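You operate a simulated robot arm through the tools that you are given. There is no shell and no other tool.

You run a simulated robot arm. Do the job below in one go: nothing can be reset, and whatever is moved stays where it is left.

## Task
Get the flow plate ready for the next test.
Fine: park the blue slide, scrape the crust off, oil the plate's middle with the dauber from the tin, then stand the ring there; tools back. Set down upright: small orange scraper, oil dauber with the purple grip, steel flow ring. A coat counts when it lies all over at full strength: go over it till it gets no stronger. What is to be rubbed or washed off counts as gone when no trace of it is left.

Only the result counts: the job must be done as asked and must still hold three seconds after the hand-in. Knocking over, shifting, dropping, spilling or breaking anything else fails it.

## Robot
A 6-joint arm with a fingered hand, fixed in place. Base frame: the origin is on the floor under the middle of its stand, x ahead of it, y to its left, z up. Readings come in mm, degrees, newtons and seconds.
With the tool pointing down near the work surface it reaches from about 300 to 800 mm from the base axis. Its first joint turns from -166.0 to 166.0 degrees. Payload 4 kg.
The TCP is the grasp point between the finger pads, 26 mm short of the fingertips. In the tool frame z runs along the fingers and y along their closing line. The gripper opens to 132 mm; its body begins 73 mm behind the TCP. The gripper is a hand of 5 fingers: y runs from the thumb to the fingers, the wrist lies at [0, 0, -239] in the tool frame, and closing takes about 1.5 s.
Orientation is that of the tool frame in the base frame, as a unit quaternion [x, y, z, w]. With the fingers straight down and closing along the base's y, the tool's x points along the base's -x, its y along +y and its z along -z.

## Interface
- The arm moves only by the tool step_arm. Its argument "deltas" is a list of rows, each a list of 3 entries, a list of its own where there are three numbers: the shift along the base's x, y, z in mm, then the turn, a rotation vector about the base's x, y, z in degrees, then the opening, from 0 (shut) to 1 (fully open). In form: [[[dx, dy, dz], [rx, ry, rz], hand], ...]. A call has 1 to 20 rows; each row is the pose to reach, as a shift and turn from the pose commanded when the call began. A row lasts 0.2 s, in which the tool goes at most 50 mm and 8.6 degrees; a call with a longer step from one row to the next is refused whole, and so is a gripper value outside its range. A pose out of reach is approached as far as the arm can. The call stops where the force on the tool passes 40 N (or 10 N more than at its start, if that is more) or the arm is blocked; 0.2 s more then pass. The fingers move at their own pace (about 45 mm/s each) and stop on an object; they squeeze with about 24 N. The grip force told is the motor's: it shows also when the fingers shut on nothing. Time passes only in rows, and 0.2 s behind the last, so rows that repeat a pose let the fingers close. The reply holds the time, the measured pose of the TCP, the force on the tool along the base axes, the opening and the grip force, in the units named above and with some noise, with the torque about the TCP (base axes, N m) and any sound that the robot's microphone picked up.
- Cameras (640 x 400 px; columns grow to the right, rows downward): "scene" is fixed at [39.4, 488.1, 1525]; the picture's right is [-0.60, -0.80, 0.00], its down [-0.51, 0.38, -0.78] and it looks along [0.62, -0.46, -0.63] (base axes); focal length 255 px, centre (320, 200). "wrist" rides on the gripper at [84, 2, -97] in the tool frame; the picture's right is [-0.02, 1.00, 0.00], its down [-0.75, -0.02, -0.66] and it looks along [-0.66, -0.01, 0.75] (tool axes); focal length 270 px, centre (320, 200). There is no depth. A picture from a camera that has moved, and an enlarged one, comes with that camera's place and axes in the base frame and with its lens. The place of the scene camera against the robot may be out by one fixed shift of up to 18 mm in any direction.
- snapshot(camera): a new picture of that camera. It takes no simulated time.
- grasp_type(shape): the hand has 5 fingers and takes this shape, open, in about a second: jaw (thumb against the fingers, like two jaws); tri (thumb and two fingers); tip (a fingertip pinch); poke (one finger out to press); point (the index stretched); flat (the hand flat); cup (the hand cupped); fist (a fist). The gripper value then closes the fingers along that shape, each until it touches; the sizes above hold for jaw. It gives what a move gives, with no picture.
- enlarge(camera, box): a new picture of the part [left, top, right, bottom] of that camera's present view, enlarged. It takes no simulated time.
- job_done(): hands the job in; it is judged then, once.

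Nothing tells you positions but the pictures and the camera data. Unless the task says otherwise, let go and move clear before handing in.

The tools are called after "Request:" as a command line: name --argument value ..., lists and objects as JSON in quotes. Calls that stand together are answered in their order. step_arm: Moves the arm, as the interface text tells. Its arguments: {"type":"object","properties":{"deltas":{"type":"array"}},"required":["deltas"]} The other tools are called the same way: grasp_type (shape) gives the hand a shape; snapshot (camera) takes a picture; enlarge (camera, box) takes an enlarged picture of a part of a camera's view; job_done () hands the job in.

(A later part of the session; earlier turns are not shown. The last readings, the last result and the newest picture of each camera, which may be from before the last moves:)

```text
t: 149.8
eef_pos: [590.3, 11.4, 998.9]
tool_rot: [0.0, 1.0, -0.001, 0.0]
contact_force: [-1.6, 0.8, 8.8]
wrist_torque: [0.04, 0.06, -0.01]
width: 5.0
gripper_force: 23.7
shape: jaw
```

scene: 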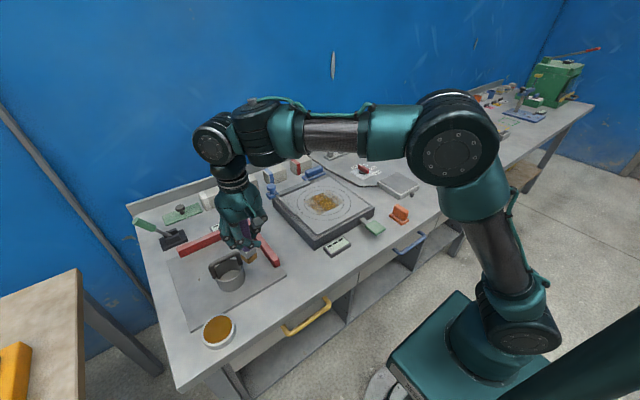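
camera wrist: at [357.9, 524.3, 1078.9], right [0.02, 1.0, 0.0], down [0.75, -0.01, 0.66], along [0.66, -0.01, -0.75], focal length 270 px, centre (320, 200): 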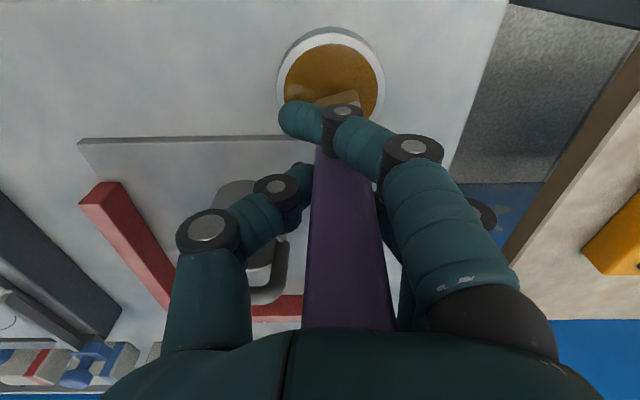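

Request:
step_arm --deltas '[[[0, -3, 0], [0, 0, 0], 0.0], [[14, -3, 0], [0, 0, 0], 0.0], [[28, -3, 0], [0, 0, 0], 0.0], [[42, -3, 0], [0, 0, 0], 0.0], [[56, -3, 0], [0, 0, 0], 0.0], [[71, -3, 0], [0, 0, 0], 0.0], [[71, 8, 0], [0, 0, 0], 0.0], [[57, 8, 0], [0, 0, 0], 0.0], [[43, 8, 0], [0, 0, 0], 0.0], [[29, 8, 0], [0, 0, 0], 0.0], [[15, 8, 0], [0, 0, 0], 0.0], [[0, 8, 0.2], [0, 0, 0], 0.0], [[0, 19, 0.2], [0, 0, 0], 0.0], [[14, 19, 0], [0, 0, 0], 0.0], [[28, 19, 0], [0, 0, 0], 0.0], [[42, 19, 0], [0, 0, 0], 0.0], [[56, 19, 0], [0, 0, 0], 0.0], [[71, 19, 0], [0, 0, 0], 0.0]]'

Request:
snapshot --camera "wrist"

```text
t: 153.6
eef_pos: [664.8, 33.0, 999.4]
tool_rot: [0.0, 1.0, -0.001, 0.0]
contact_force: [-2.3, 0.2, 10.0]
wrist_torque: [0.04, 0.05, 0.02]
width: 5.1
gripper_force: 24.0
shape: jaw
```

```text
taken
camera wrist: at [579.6, 33.1, 1096.1], right [0.02, 1.0, 0.0], down [0.75, -0.01, 0.66], along [0.66, -0.01, -0.75], focal length 270 px, centre (320, 200)
```

wrist: 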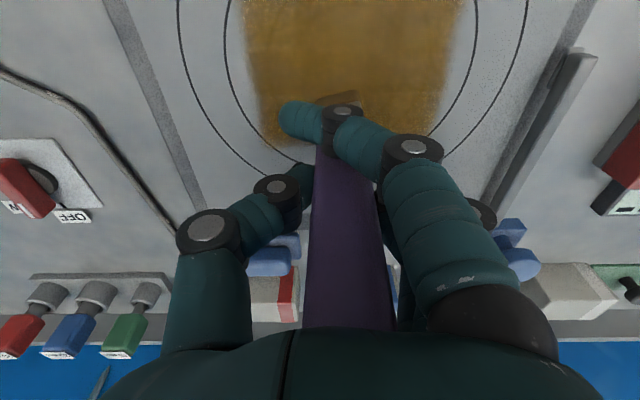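

Request:
step_arm --deltas '[[[0, 11, 0], [0, 0, 0], 0.0], [[-14, 11, 0], [0, 0, 0], 0.0], [[-28, 11, 0], [0, 0, 0], 0.0], [[-42, 11, 0], [0, 0, 0], 0.0], [[-56, 11, 0.2], [0, 0, 0], 0.0], [[-71, 11, 0.4], [0, 0, 0], 0.0], [[-71, 22, 0.4], [0, 0, 0], 0.0], [[-57, 22, 0.2], [0, 0, 0], 0.0], [[-43, 22, 0], [0, 0, 0], 0.0], [[-29, 22, 0], [0, 0, 0], 0.0], [[-15, 22, 0], [0, 0, 0], 0.0], [[0, 22, 0], [0, 0, 0], 0.0], [[0, 33, 0], [0, 0, 0], 0.0], [[-14, 33, 0], [0, 0, 0], 0.0], [[-28, 33, 0], [0, 0, 0], 0.0], [[-42, 33, 0], [0, 0, 0], 0.0], [[-56, 33, 0.2], [0, 0, 0], 0.0], [[-71, 33, 0.4], [0, 0, 0], 0.0]]'

Request:
snapshot --camera "wrist"

Request:
enlarge --camera "scene" --box '[300, 150, 360, 220]'

```text
t: 157.4
eef_pos: [591.4, 64.0, 1001.8]
tool_rot: [0.0, 1.0, -0.001, -0.001]
contact_force: [0.3, -0.2, -1.2]
wrist_torque: [-0.01, 0.0, -0.01]
width: 5.1
gripper_force: 24.2
shape: jaw
```

```text
taken
camera wrist: at [507.5, 64.7, 1097.9], right [0.02, 1.0, 0.0], down [0.75, -0.01, 0.66], along [0.66, -0.01, -0.75], focal length 270 px, centre (320, 200)
```

wrist: 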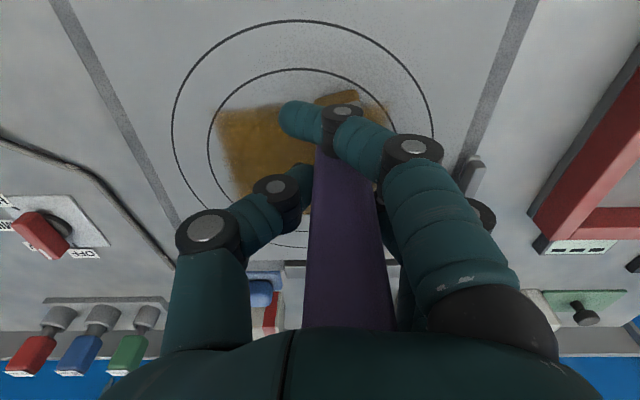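

```text
5.71 times, centred on (330, 185) of scene
camera zoom: at [39.4, 488.1, 1525.0], right [-0.6, -0.8, 0.0], down [-0.51, 0.38, -0.78], along [0.62, -0.46, -0.63], focal length 1457 px, centre (263, 286)
```

zoom: 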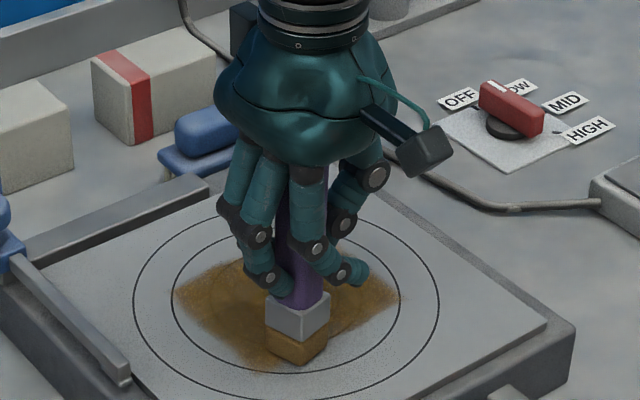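

The pad has lost contact at this end. I'll lower until it touches again and redo these lanes.

Request:
step_arm --deltas '[[[0, 0, -0.7], [0, 0, 0], 0.0], [[0, 0, -1.4], [0, 0, 0], 0.0], [[0, 0, -1.8], [0, 0, 0], 0.0]]'

```text
t: 158.2
eef_pos: [590.8, 64.4, 1000.7]
tool_rot: [0.0, 1.0, -0.001, 0.0]
contact_force: [-0.2, -1.1, -0.4]
wrist_torque: [-0.03, -0.03, 0.0]
width: 4.9
gripper_force: 24.1
shape: jaw
```

Request:
step_arm --deltas '[[[0, 0, -0.7], [0, 0, 0], 0.0], [[0, 0, -1.2], [0, 0, 0], 0.0], [[0, 0, -1.2], [0, 0, 0], 0.0]]'

```text
t: 159.0
eef_pos: [592.3, 65.0, 998.6]
tool_rot: [0.0, 1.0, 0.0, 0.001]
contact_force: [-5.5, -2.7, 21.0]
wrist_torque: [-0.16, 0.21, 0.0]
width: 5.0
gripper_force: 23.6
shape: jaw
```

Request:
step_arm --deltas '[[[0, 0, 0.3], [0, 0, 0], 0.0], [[14, 0, 0.3], [0, 0, 0], 0.0], [[28, 0, 0.3], [0, 0, 0], 0.0], [[42, 0, 0.2], [0, 0, 0], 0.0], [[56, 0, 0.1], [0, 0, 0], 0.0], [[69, 0, 0], [0, 0, 0], 0.0], [[69, 10, 0], [0, 0, 0], 0.0], [[55, 10, 0], [0, 0, 0], 0.0], [[41, 10, 0], [0, 0, 0], 0.0], [[27, 10, 0], [0, 0, 0], 0.0], [[13, 10, 0.1], [0, 0, 0], 0.0], [[-1, 10, 0.3], [0, 0, 0], 0.0], [[-1, 16, 0.3], [0, 0, 0], 0.0], [[13, 16, 0.3], [0, 0, 0], 0.0], [[27, 16, 0.2], [0, 0, 0], 0.0], [[41, 16, 0.1], [0, 0, 0], 0.0], [[55, 16, 0], [0, 0, 0], 0.0], [[69, 16, 0], [0, 0, 0], 0.0]]'

Request:
snapshot --camera "wrist"

```text
t: 162.8
eef_pos: [660.7, 81.1, 999.6]
tool_rot: [0.0, 1.0, -0.001, -0.001]
contact_force: [-6.4, 0.4, 16.6]
wrist_torque: [0.04, 0.31, 0.02]
width: 5.6
gripper_force: 23.4
shape: jaw
```

```text
taken
camera wrist: at [576.2, 82.0, 1095.9], right [0.02, 1.0, 0.0], down [0.75, -0.01, 0.66], along [0.66, -0.01, -0.75], focal length 270 px, centre (320, 200)
```

wrist: 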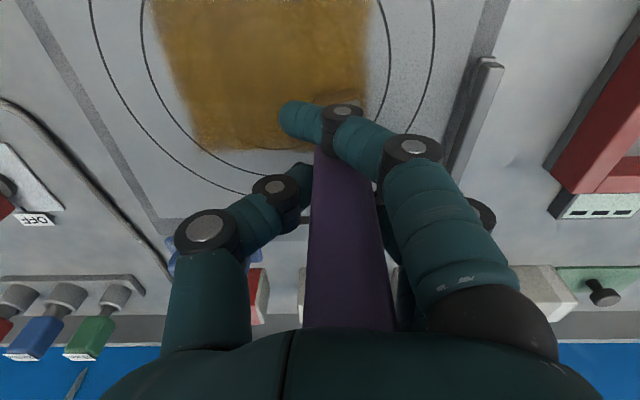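

The coat looks dense and even. I'll sweep back across the centre lanes once more.

Request:
step_arm --deltas '[[[0, -12, 0], [0, 0, 0], 0.0], [[0, -24, 0], [0, 0, 0], 0.0], [[-14, -24, 0], [0, 0, 0], 0.0], [[-28, -24, 0], [0, 0, 0], 0.0], [[-42, -24, 0], [0, 0, 0], 0.0], [[-56, -24, 0.1], [0, 0, 0], 0.0], [[-69, -24, 0.3], [0, 0, 0], 0.0], [[-69, -35, 0.3], [0, 0, 0], 0.0], [[-55, -35, 0.2], [0, 0, 0], 0.0], [[-41, -35, 0.1], [0, 0, 0], 0.0], [[-27, -35, 0], [0, 0, 0], 0.0], [[-13, -35, 0], [0, 0, 0], 0.0], [[0, -35, 0], [0, 0, 0], 0.0], [[0, -46, 0], [0, 0, 0], 0.0], [[-14, -46, 0], [0, 0, 0], 0.0], [[-28, -46, 0], [0, 0, 0], 0.0], [[-42, -46, 0], [0, 0, 0], 0.0], [[-56, -46, 0.2], [0, 0, 0], 0.0], [[-69, -46, 0.3], [0, 0, 0], 0.0]]'

Request:
snapshot --camera "wrist"

```text
t: 165.0
eef_pos: [611.2, 44.5, 998.4]
tool_rot: [0.0, 1.0, -0.001, 0.0]
contact_force: [-1.5, -0.1, 10.5]
wrist_torque: [0.07, 0.0, -0.01]
width: 4.8
gripper_force: 23.9
shape: jaw
stopped in row 10: the force on the tool passed its limit at 43 N (the readings are from after the stop); the commanded pose is now the measured one
```

```text
taken
camera wrist: at [527.5, 44.8, 1096.0], right [0.02, 1.0, 0.0], down [0.75, -0.01, 0.66], along [0.66, -0.01, -0.75], focal length 270 px, centre (320, 200)
```

wrist: 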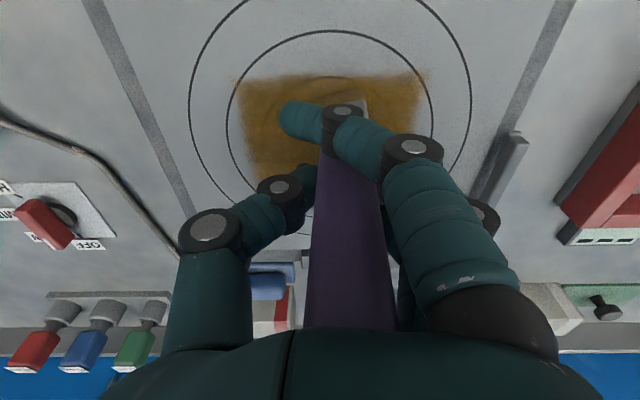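

A force peak of 43 N stopped the sweep; the dauber is still held and standing straight. I'll lift off and inspect the coat.

Request:
step_arm --deltas '[[[0, 0, 6], [0, 0, 0], 0.0], [[0, 10, 30], [0, 0, 0], 0.0], [[0, 45, 55], [0, 0, 0], 0.0], [[-15, 85, 70], [0, 0, 0], 0.0], [[-30, 125, 80], [0, 0, 0], 0.0], [[-45, 165, 90], [0, 0, 0], 0.0], [[-60, 205, 90], [0, 0, 0], 0.0], [[-75, 245, 90], [0, 0, 0], 0.0], [[-75, 245, 90], [0, 0, 0], 0.0]]'

Request:
enlarge --camera "scene" --box '[304, 180, 352, 210]'

Request:
enlarge --camera "scene" --box '[220, 160, 380, 260]'

Request:
snapshot --camera "wrist"

```text
t: 167.0
eef_pos: [537.1, 286.8, 1089.1]
tool_rot: [0.0, 1.0, -0.001, -0.001]
contact_force: [-0.2, 0.3, -1.2]
wrist_torque: [-0.03, 0.01, 0.01]
width: 4.6
gripper_force: 24.0
shape: jaw
```

```text
13.33 times, centred on (328, 195) of scene
camera zoom: at [39.4, 488.1, 1525.0], right [-0.6, -0.8, 0.0], down [-0.51, 0.38, -0.78], along [0.62, -0.46, -0.63], focal length 3399 px, centre (213, 267)
```

zoom: 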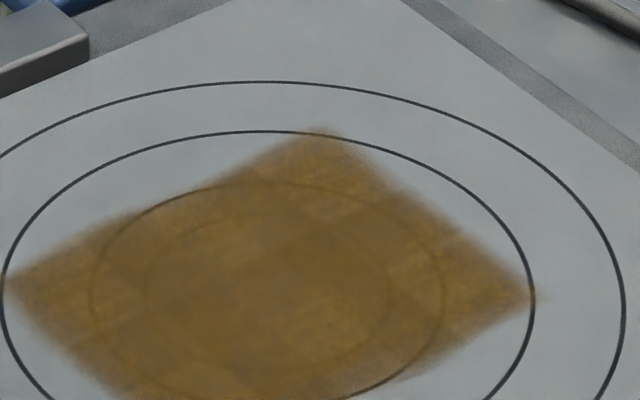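

```text
4.00 times, centred on (300, 210) of scene
camera zoom: at [39.4, 488.1, 1525.0], right [-0.6, -0.8, 0.0], down [-0.51, 0.38, -0.78], along [0.62, -0.46, -0.63], focal length 1020 px, centre (400, 160)
```

zoom: 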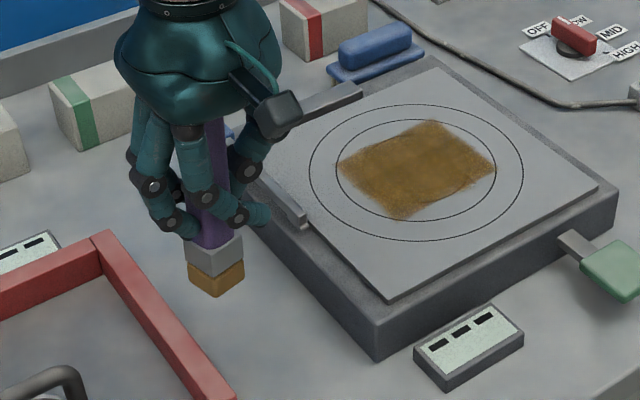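

```text
taken
camera wrist: at [453.0, 288.9, 1186.3], right [0.02, 1.0, 0.0], down [0.75, -0.02, 0.66], along [0.66, -0.01, -0.75], focal length 270 px, centre (320, 200)
```

wrist: 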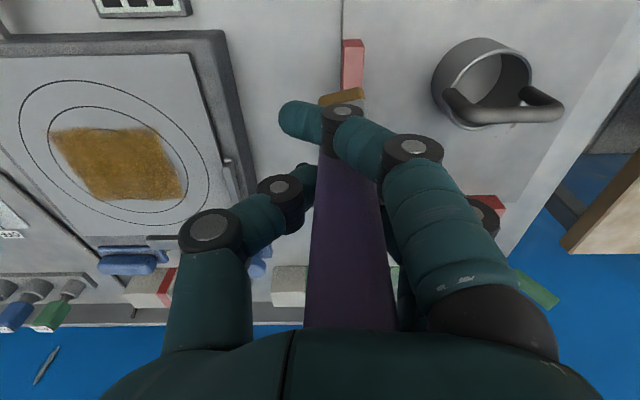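

Request:
enlarge --camera "scene" --box '[308, 188, 340, 208]'

Request:
enlarge --camera "wrist" --box '[10, 80, 250, 230]'

```text
16.00 times, centred on (324, 198) of scene
camera zoom: at [39.4, 488.1, 1525.0], right [-0.6, -0.8, 0.0], down [-0.51, 0.38, -0.78], along [0.62, -0.46, -0.63], focal length 4079 px, centre (256, 232)
```

zoom: 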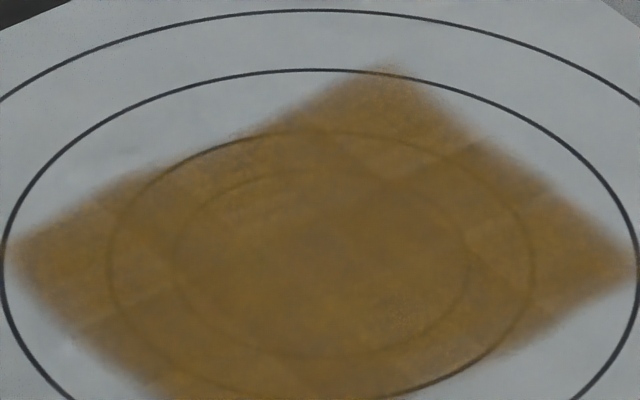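

```text
2.67 times, centred on (130, 155) of wrist
camera zoom: at [453.0, 288.9, 1186.3], right [0.02, 1.0, 0.0], down [0.75, -0.02, 0.66], along [0.66, -0.01, -0.75], focal length 721 px, centre (827, 320)
```

zoom: 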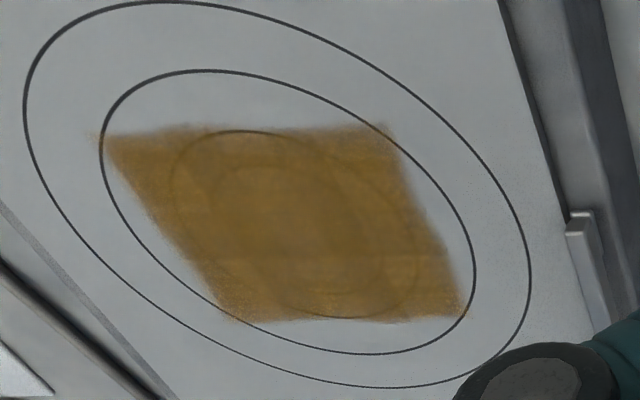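

The middle is nearly uniform, with only faint differences toward the edges of the square. I'll reload and go over everything again to be sure it has reached full strength.

Request:
step_arm --deltas '[[[-16, 40, 0], [0, 0, 0], 0.0], [[-32, 80, 0], [0, 0, 0], 0.0], [[-48, 120, 0], [0, 0, 0], 0.0], [[-64, 160, 0], [0, 0, 0], 0.0], [[-80, 198, 0], [0, 0, 0], 0.0], [[-95, 231, 0], [0, 0, 0], 0.0], [[-95, 231, -40], [0, 0, 0], 0.0], [[-95, 231, -80], [0, 0, 0], 0.0], [[-95, 231, -110], [0, 0, 0], 0.0], [[-95, 231, -120], [0, 0, 0], 0.0], [[-95, 231, -122], [0, 0, 0], 0.0]]'

Request:
enlarge --camera "scene" --box '[190, 280, 250, 350]'

Request:
snapshot --camera "wrist"

```text
t: 169.4
eef_pos: [441.8, 518.7, 966.3]
tool_rot: [0.0, 1.0, 0.0, -0.001]
contact_force: [-0.1, -0.3, -1.9]
wrist_torque: [0.02, -0.01, 0.02]
width: 4.7
gripper_force: 24.1
shape: jaw
```

```text
5.71 times, centred on (220, 315) of scene
camera zoom: at [39.4, 488.1, 1525.0], right [-0.6, -0.8, 0.0], down [-0.51, 0.38, -0.78], along [0.62, -0.46, -0.63], focal length 1457 px, centre (891, -457)
```

zoom: 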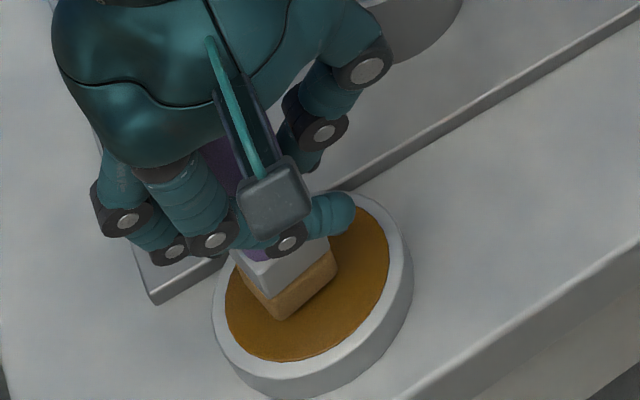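

```text
taken
camera wrist: at [357.7, 520.3, 1063.6], right [0.02, 1.0, 0.0], down [0.75, -0.01, 0.66], along [0.66, -0.01, -0.75], focal length 270 px, centre (320, 200)
```

wrist: 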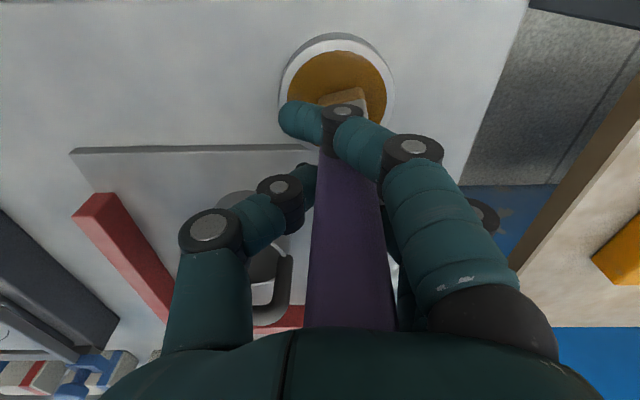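

Request:
step_arm --deltas '[[[3, -4, -1], [0, 0, 0], 0.0], [[3, -5, -2], [0, 0, 0], 0.0], [[3, -5, -3], [0, 0, 0], 0.0], [[3, -5, -4], [0, 0, 0], 0.0]]'

```text
t: 170.4
eef_pos: [444.1, 513.3, 962.9]
tool_rot: [0.0, 1.0, 0.001, 0.001]
contact_force: [-0.1, 0.5, 13.4]
wrist_torque: [0.14, -0.07, -0.02]
width: 4.8
gripper_force: 24.3
shape: jaw
```

Request:
step_arm --deltas '[[[0, 0, 0.3], [0, 0, 0], 0.0], [[0, 0, 5], [0, 0, 0], 0.0], [[0, 0, 20], [0, 0, 0], 0.0], [[0, 0, 50], [0, 0, 0], 0.0], [[0, 0, 90], [0, 0, 0], 0.0], [[0, 0, 120], [0, 0, 0], 0.0], [[12, -43, 120], [0, 0, 0], 0.0], [[24, -86, 120], [0, 0, 0], 0.0], [[36, -129, 120], [0, 0, 0], 0.0], [[48, -172, 120], [0, 0, 0], 0.0], [[60, -215, 120], [0, 0, 0], 0.0], [[72, -258, 120], [0, 0, 0], 0.0], [[84, -301, 120], [0, 0, 0], 0.0], [[96, -344, 120], [0, 0, 0], 0.0], [[108, -387, 120], [0, 0, 0], 0.0], [[120, -430, 120], [0, 0, 0], 0.0], [[132, -473, 120], [0, 0, 0], 0.0], [[144, -507, 120], [0, 0, 0], 0.0], [[144, -507, 90], [0, 0, 0], 0.0], [[144, -507, 60], [0, 0, 0], 0.0]]'

Request:
snapshot --camera "wrist"

Request:
enlarge --camera "scene" --box '[290, 140, 370, 220]'

```text
t: 174.6
eef_pos: [586.7, 7.0, 1022.4]
tool_rot: [0.0, 1.0, -0.001, -0.001]
contact_force: [-0.1, -0.5, -1.8]
wrist_torque: [-0.02, -0.04, -0.01]
width: 4.6
gripper_force: 23.8
shape: jaw
```

```text
taken
camera wrist: at [502.7, 8.7, 1118.5], right [0.02, 1.0, 0.0], down [0.75, -0.01, 0.66], along [0.66, -0.01, -0.75], focal length 270 px, centre (320, 200)
```

wrist: 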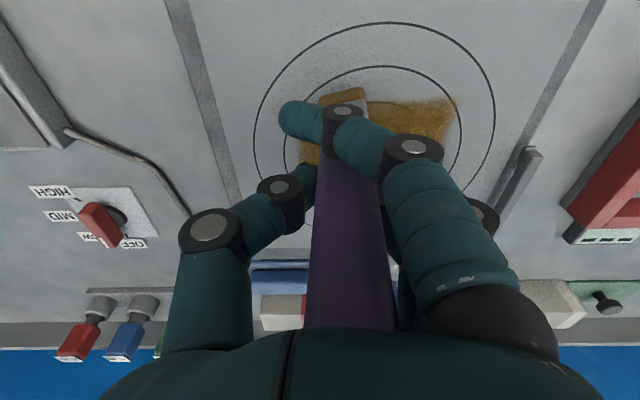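

```text
5.00 times, centred on (330, 180) of scene
camera zoom: at [39.4, 488.1, 1525.0], right [-0.6, -0.8, 0.0], down [-0.51, 0.38, -0.78], along [0.62, -0.46, -0.63], focal length 1275 px, centre (270, 300)
```

zoom: 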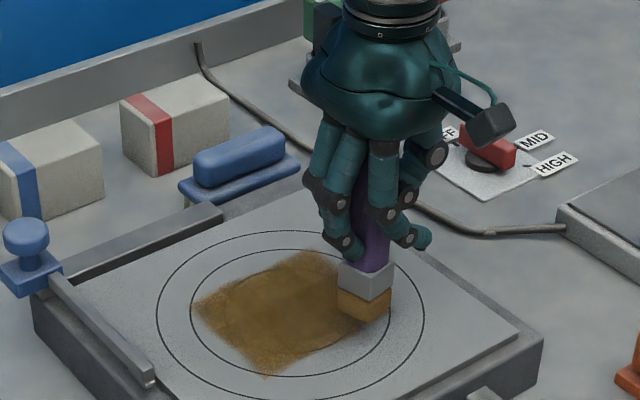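

The dauber has slid in the grip: its foot now sits about 15 mm toward +y and 3 mm toward -x from the TCP. I'll allow for that in the lanes and touch down at the right-hand corner.

Request:
step_arm --deltas '[[[6, -5, -8], [0, 0, 0], 0.0], [[6, -5, -16], [0, 0, 0], 0.0], [[6, -5, -19], [0, 0, 0], 0.0], [[6, -5, -20.5], [0, 0, 0], 0.0], [[6, -5, -21.5], [0, 0, 0], 0.0]]'

Request:
step_arm --deltas '[[[0, 0, -0.7], [0, 0, 0], 0.0], [[0, 0, -1.4], [0, 0, 0], 0.0], [[0, 0, -1.4], [0, 0, 0], 0.0]]'

```text
t: 175.8
eef_pos: [594.8, 2.2, 1000.2]
tool_rot: [0.0, 1.0, -0.001, -0.001]
contact_force: [0.4, 0.7, -1.0]
wrist_torque: [-0.05, -0.01, 0.0]
width: 4.6
gripper_force: 24.2
shape: jaw
```

```text
t: 176.6
eef_pos: [593.8, 3.4, 999.7]
tool_rot: [0.0, 1.0, -0.001, -0.001]
contact_force: [0.2, 0.5, 2.3]
wrist_torque: [0.01, -0.06, -0.03]
width: 4.6
gripper_force: 24.2
shape: jaw
```

Request:
step_arm --deltas '[[[0, 0, -0.4], [0, 0, 0], 0.0], [[14, 0, -0.4], [0, 0, 0], 0.0], [[28, 0, -0.4], [0, 0, 0], 0.0], [[42, 0, -0.4], [0, 0, 0], 0.0], [[56, 0, -0.4], [0, 0, 0], 0.0], [[71, 0, -0.4], [0, 0, 0], 0.0], [[71, 11, -0.2], [0, 0, 0], 0.0], [[57, 11, -0.1], [0, 0, 0], 0.0], [[43, 11, -0.1], [0, 0, 0], 0.0], [[29, 11, -0.1], [0, 0, 0], 0.0], [[15, 11, -0.1], [0, 0, 0], 0.0], [[0, 11, 0], [0, 0, 0], 0.0], [[0, 22, 0], [0, 0, 0], 0.0], [[14, 22, -0.4], [0, 0, 0], 0.0], [[28, 22, -0.4], [0, 0, 0], 0.0], [[42, 22, -0.4], [0, 0, 0], 0.0], [[56, 22, -0.4], [0, 0, 0], 0.0], [[71, 22, -0.4], [0, 0, 0], 0.0]]'

Request:
enlarge --camera "scene" --box '[300, 150, 360, 220]'

```text
t: 180.4
eef_pos: [665.5, 24.5, 999.9]
tool_rot: [0.0, 1.0, -0.001, -0.001]
contact_force: [-4.3, -0.2, 15.9]
wrist_torque: [0.03, 0.21, -0.01]
width: 5.1
gripper_force: 23.8
shape: jaw
```

```text
5.71 times, centred on (330, 185) of scene
camera zoom: at [39.4, 488.1, 1525.0], right [-0.6, -0.8, 0.0], down [-0.51, 0.38, -0.78], along [0.62, -0.46, -0.63], focal length 1457 px, centre (263, 286)
```

zoom: 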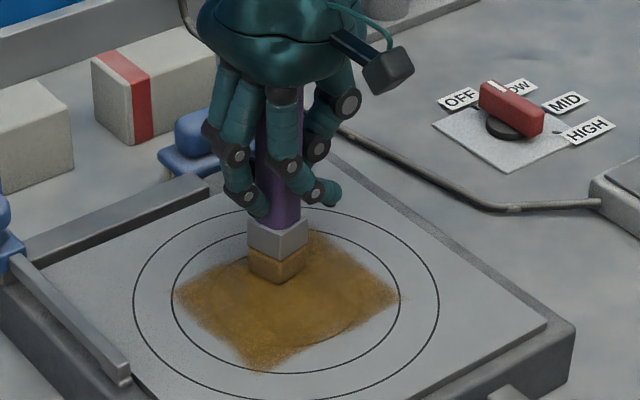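

Request:
step_arm --deltas '[[[0, 11, 0.2], [0, 0, 0], 0.0], [[-14, 11, 0.3], [0, 0, 0], 0.0], [[-28, 11, 0.3], [0, 0, 0], 0.0], [[-42, 11, 0.3], [0, 0, 0], 0.0], [[-56, 11, 0.3], [0, 0, 0], 0.0], [[-71, 11, 0.4], [0, 0, 0], 0.0], [[-71, 22, 0.4], [0, 0, 0], 0.0], [[-57, 22, 0], [0, 0, 0], 0.0], [[-43, 22, -0.1], [0, 0, 0], 0.0], [[-29, 22, -0.1], [0, 0, 0], 0.0], [[-15, 22, -0.1], [0, 0, 0], 0.0], [[0, 22, -0.1], [0, 0, 0], 0.0], [[0, 33, 0.2], [0, 0, 0], 0.0], [[-14, 33, 0.2], [0, 0, 0], 0.0], [[-28, 33, 0.2], [0, 0, 0], 0.0], [[-42, 33, 0.2], [0, 0, 0], 0.0], [[-56, 33, 0.2], [0, 0, 0], 0.0], [[-71, 33, 0.3], [0, 0, 0], 0.0]]'

Request:
enlarge --camera "scene" --box '[300, 150, 360, 220]'

Request:
snapshot --camera "wrist"

```text
t: 184.2
eef_pos: [595.0, 55.5, 999.6]
tool_rot: [0.0, 1.0, -0.001, -0.002]
contact_force: [4.1, 0.5, 11.1]
wrist_torque: [0.0, -0.5, 0.0]
width: 5.3
gripper_force: 23.5
shape: jaw
```

```text
5.71 times, centred on (330, 185) of scene
camera zoom: at [39.4, 488.1, 1525.0], right [-0.6, -0.8, 0.0], down [-0.51, 0.38, -0.78], along [0.62, -0.46, -0.63], focal length 1457 px, centre (263, 286)
```

zoom: 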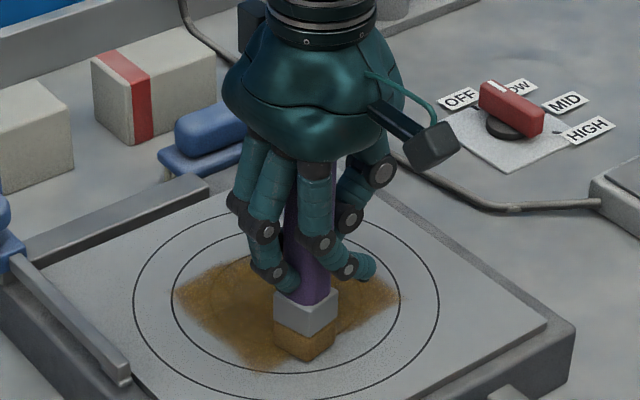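

```text
taken
camera wrist: at [510.3, 57.0, 1096.3], right [0.02, 1.0, 0.0], down [0.75, -0.01, 0.66], along [0.66, -0.01, -0.75], focal length 270 px, centre (320, 200)
```

wrist: 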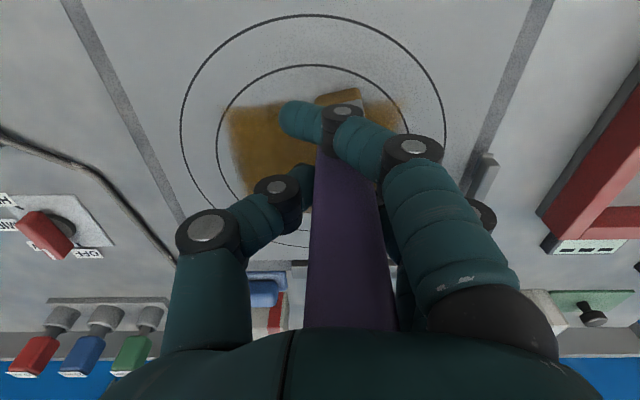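

Request:
step_arm --deltas '[[[0, 10, 0], [0, 0, 0], 0.0], [[14, 10, -0.3], [0, 0, 0], 0.0], [[28, 10, -0.3], [0, 0, 0], 0.0], [[42, 10, -0.3], [0, 0, 0], 0.0], [[56, 10, -0.3], [0, 0, 0], 0.0], [[71, 10, -0.3], [0, 0, 0], 0.0], [[71, 17, 0], [0, 0, 0], 0.0], [[57, 17, 0], [0, 0, 0], 0.0], [[43, 17, 0], [0, 0, 0], 0.0], [[29, 17, 0], [0, 0, 0], 0.0], [[15, 17, 0], [0, 0, 0], 0.0], [[0, 17, 0], [0, 0, 0], 0.0], [[0, 17, 6], [0, 0, 0], 0.0], [[0, 27, 30], [0, 0, 0], 0.0], [[-15, 65, 50], [0, 0, 0], 0.0], [[-30, 105, 60], [0, 0, 0], 0.0], [[-45, 145, 70], [0, 0, 0], 0.0], [[-60, 185, 80], [0, 0, 0], 0.0], [[-70, 225, 90], [0, 0, 0], 0.0], [[-70, 225, 90], [0, 0, 0], 0.0]]'

Request:
enlarge --camera "scene" --box '[308, 188, 340, 208]'

Request:
enlarge --camera "scene" --box '[220, 160, 380, 260]'

Request:
snapshot --camera "wrist"

```text
t: 188.4
eef_pos: [525.0, 283.5, 1089.7]
tool_rot: [0.0, 1.0, -0.001, -0.001]
contact_force: [0.2, -1.4, -1.8]
wrist_torque: [-0.04, -0.03, -0.02]
width: 5.0
gripper_force: 23.5
shape: jaw
```

```text
16.00 times, centred on (324, 198) of scene
camera zoom: at [39.4, 488.1, 1525.0], right [-0.6, -0.8, 0.0], down [-0.51, 0.38, -0.78], along [0.62, -0.46, -0.63], focal length 4079 px, centre (256, 232)
```

zoom: 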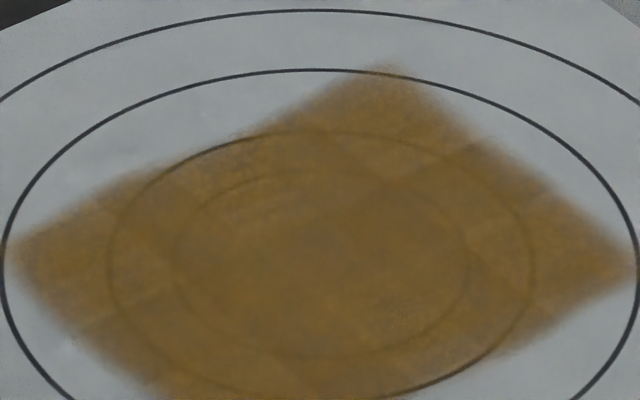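

```text
4.00 times, centred on (300, 210) of scene
camera zoom: at [39.4, 488.1, 1525.0], right [-0.6, -0.8, 0.0], down [-0.51, 0.38, -0.78], along [0.62, -0.46, -0.63], focal length 1020 px, centre (400, 160)
```

zoom: 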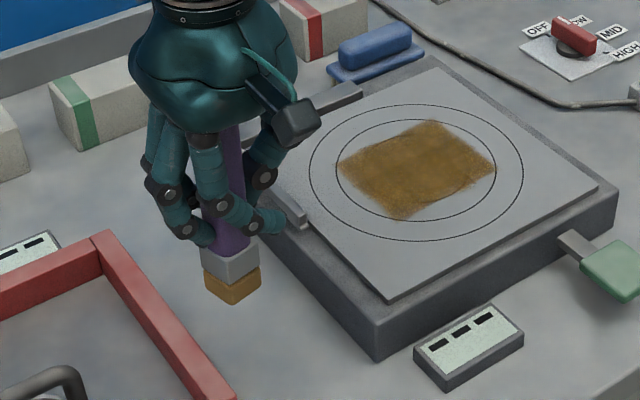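

```text
taken
camera wrist: at [440.9, 285.1, 1186.5], right [0.02, 1.0, 0.0], down [0.75, -0.02, 0.66], along [0.66, -0.01, -0.75], focal length 270 px, centre (320, 200)
```

wrist: 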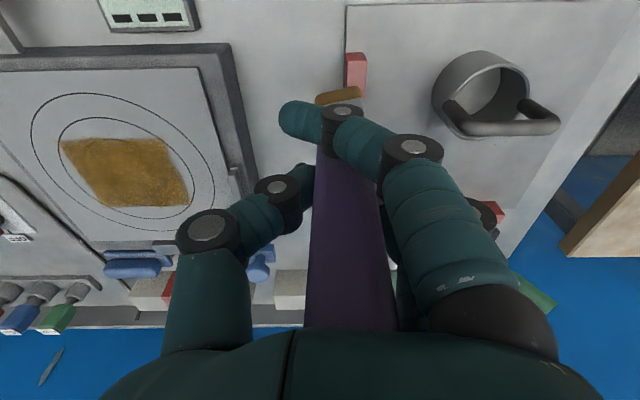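

Request:
enlarge --camera "wrist" --box '[30, 90, 230, 230]'

Request:
enlarge --camera "scene" --box '[296, 180, 352, 215]'

```text
2.86 times, centred on (130, 160) of wrist
camera zoom: at [440.9, 285.1, 1186.5], right [0.02, 1.0, 0.0], down [0.75, -0.02, 0.66], along [0.66, -0.01, -0.75], focal length 772 px, centre (863, 314)
```

zoom: 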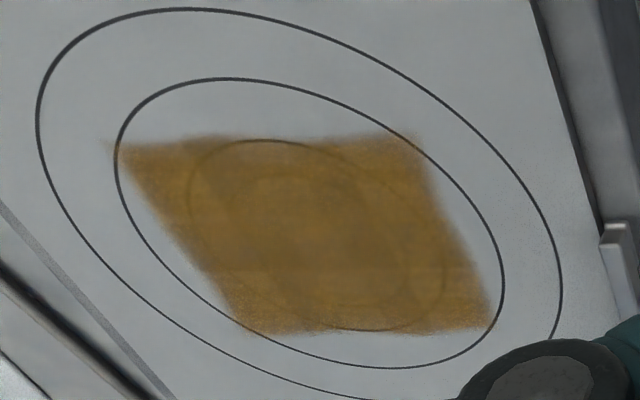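

```text
11.43 times, centred on (324, 198) of scene
camera zoom: at [39.4, 488.1, 1525.0], right [-0.6, -0.8, 0.0], down [-0.51, 0.38, -0.78], along [0.62, -0.46, -0.63], focal length 2913 px, centre (274, 229)
```

zoom: 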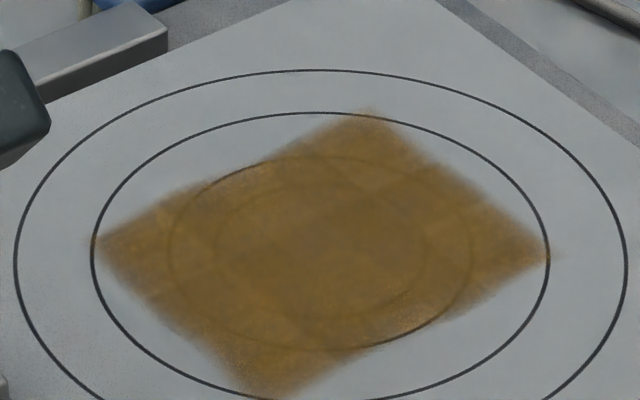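

Another full pass changed nothing visible, so the coat is at full strength where I've worked. Its front and back edges just meet the second circle, so for margin I'll add strokes along y at both ends.

Request:
step_arm --deltas '[[[9, -40, 0], [0, 0, 0], 0.0], [[18, -80, 0], [0, 0, 0], 0.0], [[27, -120, 0], [0, 0, 0], 0.0], [[36, -160, 0], [0, 0, 0], 0.0], [[45, -200, 0], [0, 0, 0], 0.0], [[54, -240, 0], [0, 0, 0], 0.0], [[64, -281, 0], [0, 0, 0], 0.0], [[64, -281, -40], [0, 0, 0], 0.0], [[64, -281, -75], [0, 0, 0], 0.0], [[64, -281, -86], [0, 0, 0], 0.0], [[64, -281, -89], [0, 0, 0], 0.0], [[64, -281, -90], [0, 0, 0], 0.0]]'

Request:
step_arm --deltas '[[[0, 0, -0.7], [0, 0, 0], 0.0], [[0, 0, -1.2], [0, 0, 0], 0.0], [[0, 0, -1.2], [0, 0, 0], 0.0]]'

```text
t: 191.0
eef_pos: [586.6, 1.4, 999.9]
tool_rot: [0.0, 1.0, 0.0, 0.0]
contact_force: [-1.3, 0.5, 8.0]
wrist_torque: [0.07, -0.01, 0.01]
width: 5.1
gripper_force: 23.7
shape: jaw
```

```text
t: 191.8
eef_pos: [587.8, 2.0, 999.9]
tool_rot: [0.001, 1.0, -0.001, 0.0]
contact_force: [-5.4, 0.1, 22.6]
wrist_torque: [0.12, 0.24, 0.07]
width: 5.0
gripper_force: 24.1
shape: jaw
```

Request:
step_arm --deltas '[[[0, 0, 0.6], [0, 0, 0], 0.0], [[0, 13, 0.6], [0, 0, 0], 0.0], [[0, 26, 0.6], [0, 0, 0], 0.0], [[0, 39, 0.6], [0, 0, 0], 0.0], [[0, 52, 0.6], [0, 0, 0], 0.0], [[0, 65, 0.6], [0, 0, 0], 0.0], [[0, 78, 0.6], [0, 0, 0], 0.0], [[0, 65, 0.5], [0, 0, 0], 0.0], [[0, 52, 0.4], [0, 0, 0], 0.0], [[0, 39, 0.4], [0, 0, 0], 0.0], [[0, 26, 0.4], [0, 0, 0], 0.0], [[0, 13, 0.4], [0, 0, 0], 0.0], [[0, 0, 0.4], [0, 0, 0], 0.0], [[0, 13, 0.4], [0, 0, 0], 0.0], [[0, 26, 0.4], [0, 0, 0], 0.0], [[0, 39, 0.4], [0, 0, 0], 0.0], [[0, 52, 0.4], [0, 0, 0], 0.0], [[0, 65, 0.4], [0, 0, 0], 0.0], [[0, 78, 0.4], [0, 0, 0], 0.0]]'

Request:
enlarge --camera "scene" --box '[300, 150, 360, 220]'

Request:
snapshot --camera "wrist"

```text
t: 195.1
eef_pos: [589.8, 33.5, 998.9]
tool_rot: [0.003, 1.0, -0.001, 0.002]
contact_force: [0.7, -2.5, 10.0]
wrist_torque: [-0.19, -0.1, -0.01]
width: 5.7
gripper_force: 23.9
shape: jaw
stopped in row 16: the force on the tool passed its limit at 42 N (the readings are from after the stop); the commanded pose is now the measured one
```

```text
5.71 times, centred on (330, 185) of scene
camera zoom: at [39.4, 488.1, 1525.0], right [-0.6, -0.8, 0.0], down [-0.51, 0.38, -0.78], along [0.62, -0.46, -0.63], focal length 1457 px, centre (263, 286)
```

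zoom: 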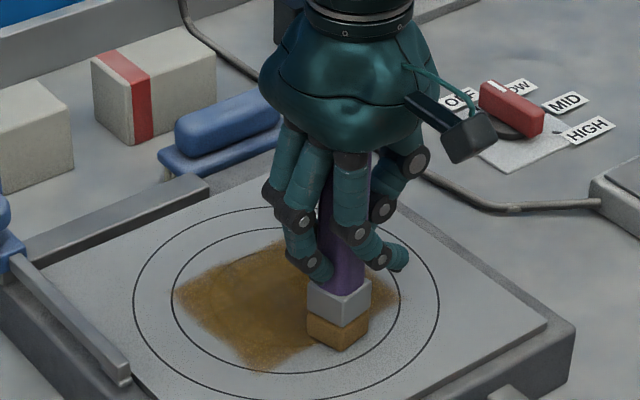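

```text
taken
camera wrist: at [505.4, 35.4, 1095.9], right [0.03, 1.0, 0.0], down [0.75, -0.02, 0.66], along [0.66, -0.02, -0.75], focal length 270 px, centre (320, 200)
```

wrist: 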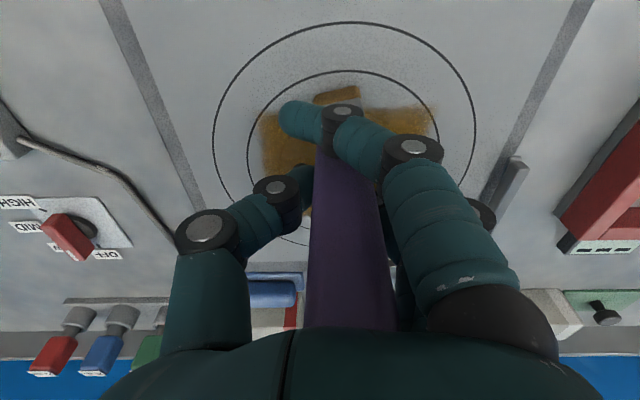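

The front strokes laid no oil beyond the square's edge, so the coat seems confined to a square patch; all of it should be full, edges and corners included. I'll finish this edge, easing off the force.

Request:
step_arm --deltas '[[[2, 0, 0.3], [0, 0, 0], 0.0], [[4, 12, 0.3], [0, 0, 0], 0.0], [[4, 24, 0.4], [0, 0, 0], 0.0], [[4, 36, 0.5], [0, 0, 0], 0.0], [[4, 48, 0.6], [0, 0, 0], 0.0], [[12, 48, 0.6], [0, 0, 0], 0.0], [[12, 36, 0.4], [0, 0, 0], 0.0], [[12, 24, 0.3], [0, 0, 0], 0.0], [[12, 12, 0.3], [0, 0, 0], 0.0], [[12, 0, 0.3], [0, 0, 0], 0.0], [[12, -12, 0.3], [0, 0, 0], 0.0], [[12, -24, 0.3], [0, 0, 0], 0.0], [[12, -34, 0.3], [0, 0, 0], 0.0]]'

Request:
enlarge --camera "scene" --box '[300, 150, 360, 220]'

```text
t: 197.9
eef_pos: [602.7, 0.1, 999.8]
tool_rot: [0.002, 1.0, 0.0, 0.001]
contact_force: [-0.4, 5.0, 19.0]
wrist_torque: [0.63, -0.16, 0.06]
width: 5.3
gripper_force: 24.3
shape: jaw
```

```text
5.71 times, centred on (330, 185) of scene
camera zoom: at [39.4, 488.1, 1525.0], right [-0.6, -0.8, 0.0], down [-0.51, 0.38, -0.78], along [0.62, -0.46, -0.63], focal length 1457 px, centre (263, 286)
```

zoom: 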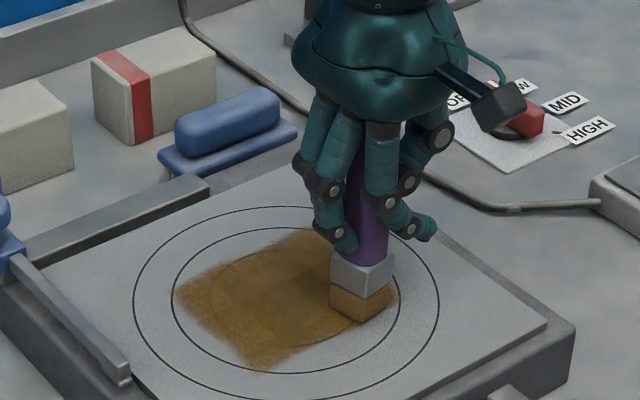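

Request:
step_arm --deltas '[[[0, 0, 0.3], [0, 0, 0], 0.0], [[14, 0, 0.2], [0, 0, 0], 0.0], [[28, 0, 0.1], [0, 0, 0], 0.0], [[42, 0, 0], [0, 0, 0], 0.0], [[56, 0, 0], [0, 0, 0], 0.0], [[68, 0, 0], [0, 0, 0], 0.0], [[68, 12, 0], [0, 0, 0], 0.0], [[68, 24, 0], [0, 0, 0], 0.0], [[68, 36, 0], [0, 0, 0], 0.0], [[68, 48, 0], [0, 0, 0], 0.0], [[68, 60, 0], [0, 0, 0], 0.0], [[68, 74, 0], [0, 0, 0], 0.0], [[60, 74, 0.1], [0, 0, 0], 0.0], [[60, 60, 0.1], [0, 0, 0], 0.0], [[60, 46, 0.1], [0, 0, 0], 0.0], [[60, 32, 0.1], [0, 0, 0], 0.0], [[60, 18, 0.1], [0, 0, 0], 0.0], [[60, 4, 0.1], [0, 0, 0], 0.0]]'

Request:
enlarge --camera "scene" --box '[300, 150, 360, 220]'

Request:
snapshot --camera "wrist"

```text
t: 201.7
eef_pos: [660.9, 2.5, 999.5]
tool_rot: [0.003, 1.0, -0.002, 0.0]
contact_force: [0.0, 4.2, 15.2]
wrist_torque: [0.53, -0.11, 0.07]
width: 5.4
gripper_force: 23.8
shape: jaw
```

```text
5.71 times, centred on (330, 185) of scene
camera zoom: at [39.4, 488.1, 1525.0], right [-0.6, -0.8, 0.0], down [-0.51, 0.38, -0.78], along [0.62, -0.46, -0.63], focal length 1457 px, centre (263, 286)
```

zoom: 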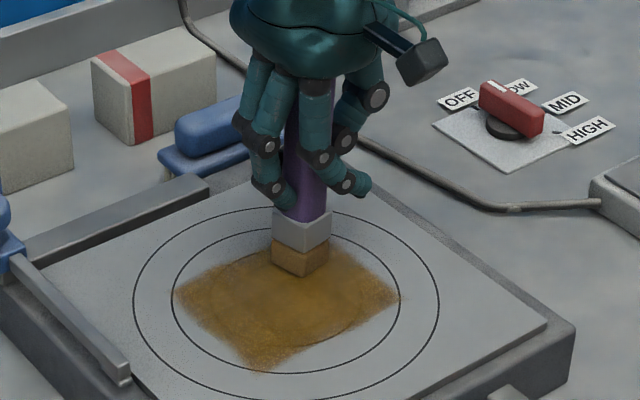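

```text
taken
camera wrist: at [577.6, 4.1, 1096.0], right [0.03, 1.0, 0.0], down [0.75, -0.02, 0.66], along [0.66, -0.02, -0.75], focal length 270 px, centre (320, 200)
```

wrist: 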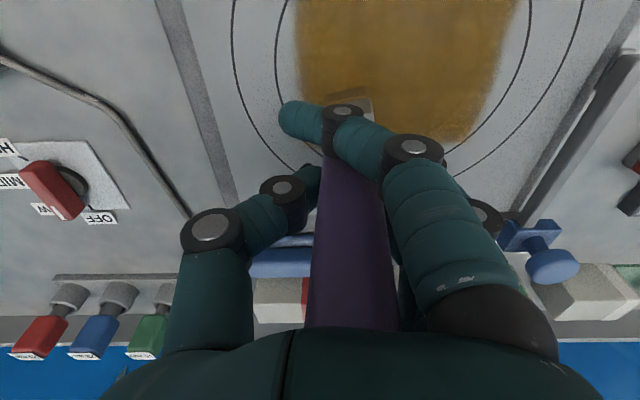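

From the wrist the coat reads as one uniform amber field. I'll lift off and inspect it from the scene camera too.

Request:
step_arm --deltas '[[[0, 0, 6], [0, 0, 0], 0.0], [[0, 5, 30], [0, 0, 0], 0.0], [[-15, 40, 55], [0, 0, 0], 0.0], [[-30, 80, 70], [0, 0, 0], 0.0], [[-45, 122, 85], [0, 0, 0], 0.0], [[-60, 165, 90], [0, 0, 0], 0.0], [[-75, 208, 90], [0, 0, 0], 0.0], [[-95, 250, 90], [0, 0, 0], 0.0], [[-115, 290, 90], [0, 0, 0], 0.0], [[-115, 290, 90], [0, 0, 0], 0.0]]'

Request:
enlarge --camera "scene" --box '[304, 185, 344, 210]'

Request:
snapshot --camera "wrist"

Request:
enlarge --camera "wrist" --box '[0, 80, 240, 230]'

```text
t: 203.9
eef_pos: [548.1, 294.6, 1087.9]
tool_rot: [0.002, 1.0, 0.0, 0.0]
contact_force: [-0.5, -0.2, -1.9]
wrist_torque: [-0.04, -0.02, 0.03]
width: 4.7
gripper_force: 24.2
shape: jaw
```

```text
16.00 times, centred on (324, 198) of scene
camera zoom: at [39.4, 488.1, 1525.0], right [-0.6, -0.8, 0.0], down [-0.51, 0.38, -0.78], along [0.62, -0.46, -0.63], focal length 4079 px, centre (256, 240)
```

zoom: 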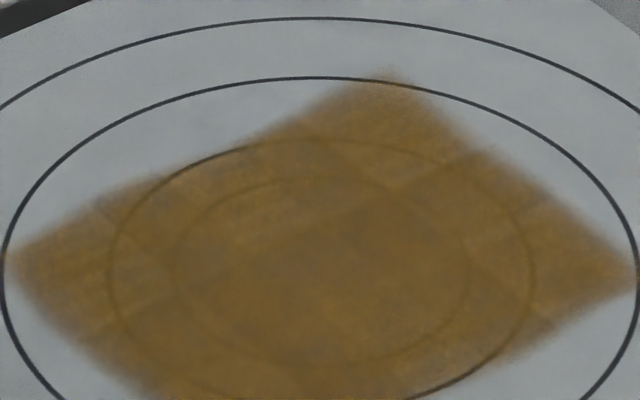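

```text
taken
camera wrist: at [464.1, 297.1, 1184.9], right [0.03, 1.0, 0.0], down [0.75, -0.02, 0.66], along [0.66, -0.02, -0.75], focal length 270 px, centre (320, 200)
```

wrist: 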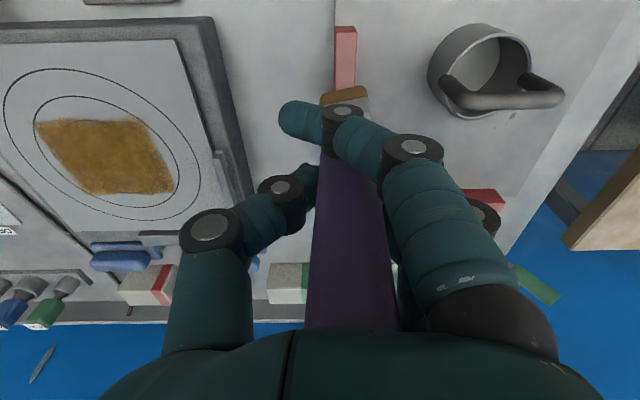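

```text
2.67 times, centred on (120, 155) of wrist
camera zoom: at [464.1, 297.1, 1184.9], right [0.03, 1.0, 0.0], down [0.75, -0.02, 0.66], along [0.66, -0.02, -0.75], focal length 721 px, centre (853, 320)
```

zoom: 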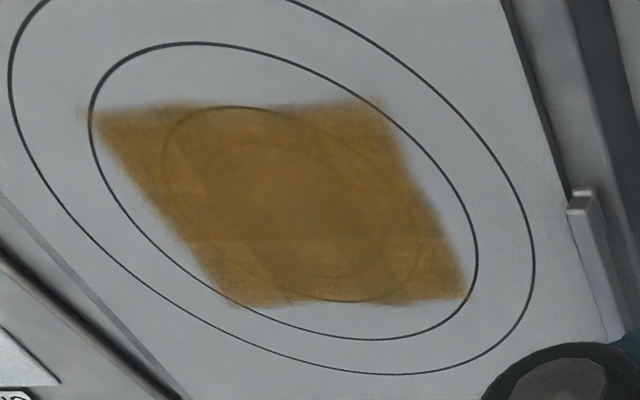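

The coat looks even now, though the far (+x) edge shows a slight notch near its middle. I'll move closer and look from the wrist camera.

Request:
step_arm --deltas '[[[-20, -40, 0], [0, 0, 0], 0.0], [[-40, -80, 0], [0, 0, 0], 0.0], [[-50, -115, 0], [0, 0, 0], 0.0], [[-50, -115, 0], [0, 0, 0], 0.0]]'

Request:
snapshot --camera "wrist"

Request:
enlarge --camera "wrist" --box '[60, 100, 260, 225]'

```text
t: 204.9
eef_pos: [495.7, 180.0, 1088.6]
tool_rot: [0.001, 1.0, -0.002, 0.001]
contact_force: [0.9, 0.3, -1.0]
wrist_torque: [-0.02, -0.03, -0.03]
width: 4.9
gripper_force: 24.3
shape: jaw
```

```text
taken
camera wrist: at [410.9, 181.3, 1186.3], right [0.02, 1.0, 0.0], down [0.75, -0.02, 0.66], along [0.66, -0.02, -0.75], focal length 270 px, centre (320, 200)
```

wrist: 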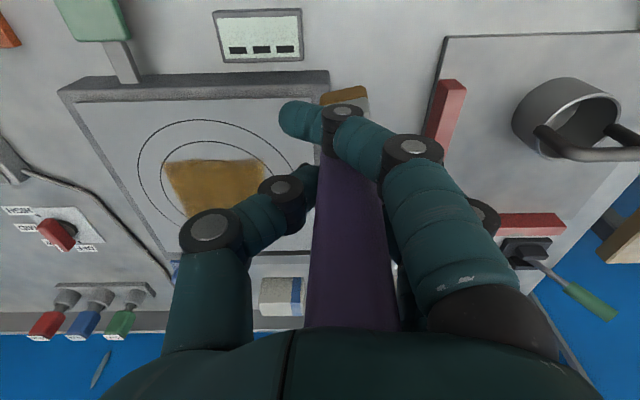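

```text
3.20 times, centred on (160, 162) of wrist
camera zoom: at [410.9, 181.3, 1186.3], right [0.02, 1.0, 0.0], down [0.75, -0.02, 0.66], along [0.66, -0.02, -0.75], focal length 865 px, centre (832, 320)
```

zoom: 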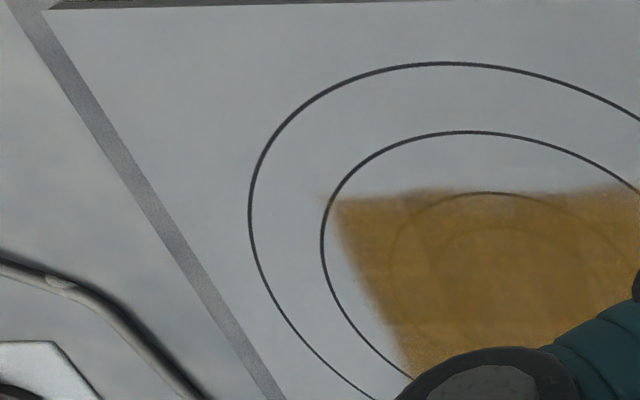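

Both the front and back edges of the patch just touch the second circle, so the patch looks like that circle's bounding square. The pad went pale during the edge strokes, so I'll reload and run the perimeter again with plenty of oil.

Request:
step_arm --deltas '[[[-6, 42, 0], [0, 0, 0], 0.0], [[-12, 84, 0], [0, 0, 0], 0.0], [[-18, 126, 0], [0, 0, 0], 0.0], [[-24, 168, 0], [0, 0, 0], 0.0], [[-30, 210, 0], [0, 0, 0], 0.0], [[-36, 252, 0], [0, 0, 0], 0.0], [[-42, 294, 0], [0, 0, 0], 0.0], [[-51, 333, 0], [0, 0, 0], 0.0], [[-51, 333, -40], [0, 0, 0], 0.0], [[-51, 333, -80], [0, 0, 0], 0.0], [[-51, 333, -110], [0, 0, 0], 0.0], [[-51, 333, -121], [0, 0, 0], 0.0], [[-51, 333, -121], [0, 0, 0], 0.0]]'

Request:
enlarge --camera "scene" --box '[190, 280, 250, 350]'

Request:
snapshot --camera "wrist"

```text
t: 207.7
eef_pos: [445.9, 513.4, 966.3]
tool_rot: [0.003, 1.0, -0.001, 0.0]
contact_force: [-0.4, -0.1, -1.5]
wrist_torque: [-0.01, -0.02, -0.06]
width: 4.7
gripper_force: 23.6
shape: jaw
```

```text
5.71 times, centred on (220, 315) of scene
camera zoom: at [39.4, 488.1, 1525.0], right [-0.6, -0.8, 0.0], down [-0.51, 0.38, -0.78], along [0.62, -0.46, -0.63], focal length 1457 px, centre (891, -457)
```

zoom: 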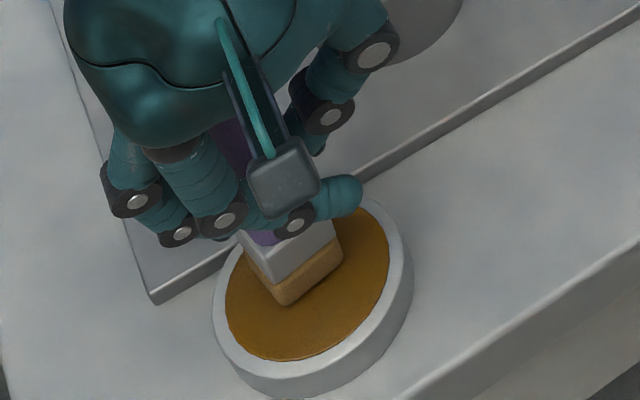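

```text
taken
camera wrist: at [362.7, 515.6, 1063.4], right [0.03, 1.0, 0.0], down [0.75, -0.02, 0.66], along [0.66, -0.02, -0.75], focal length 270 px, centre (320, 200)
```

wrist: 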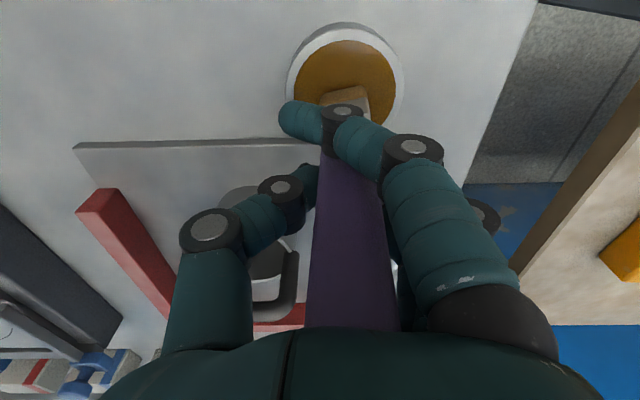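

Request:
step_arm --deltas '[[[0, 0, -1], [0, 0, 0], 0.0], [[0, 0, -2], [0, 0, 0], 0.0], [[0, 0, -3], [0, 0, 0], 0.0], [[0, 0, -3.6], [0, 0, 0], 0.0]]'

```text
t: 208.7
eef_pos: [446.4, 512.8, 965.4]
tool_rot: [0.003, 1.0, -0.001, 0.001]
contact_force: [0.8, 0.5, -0.3]
wrist_torque: [0.0, 0.02, -0.01]
width: 5.0
gripper_force: 24.2
shape: jaw
```

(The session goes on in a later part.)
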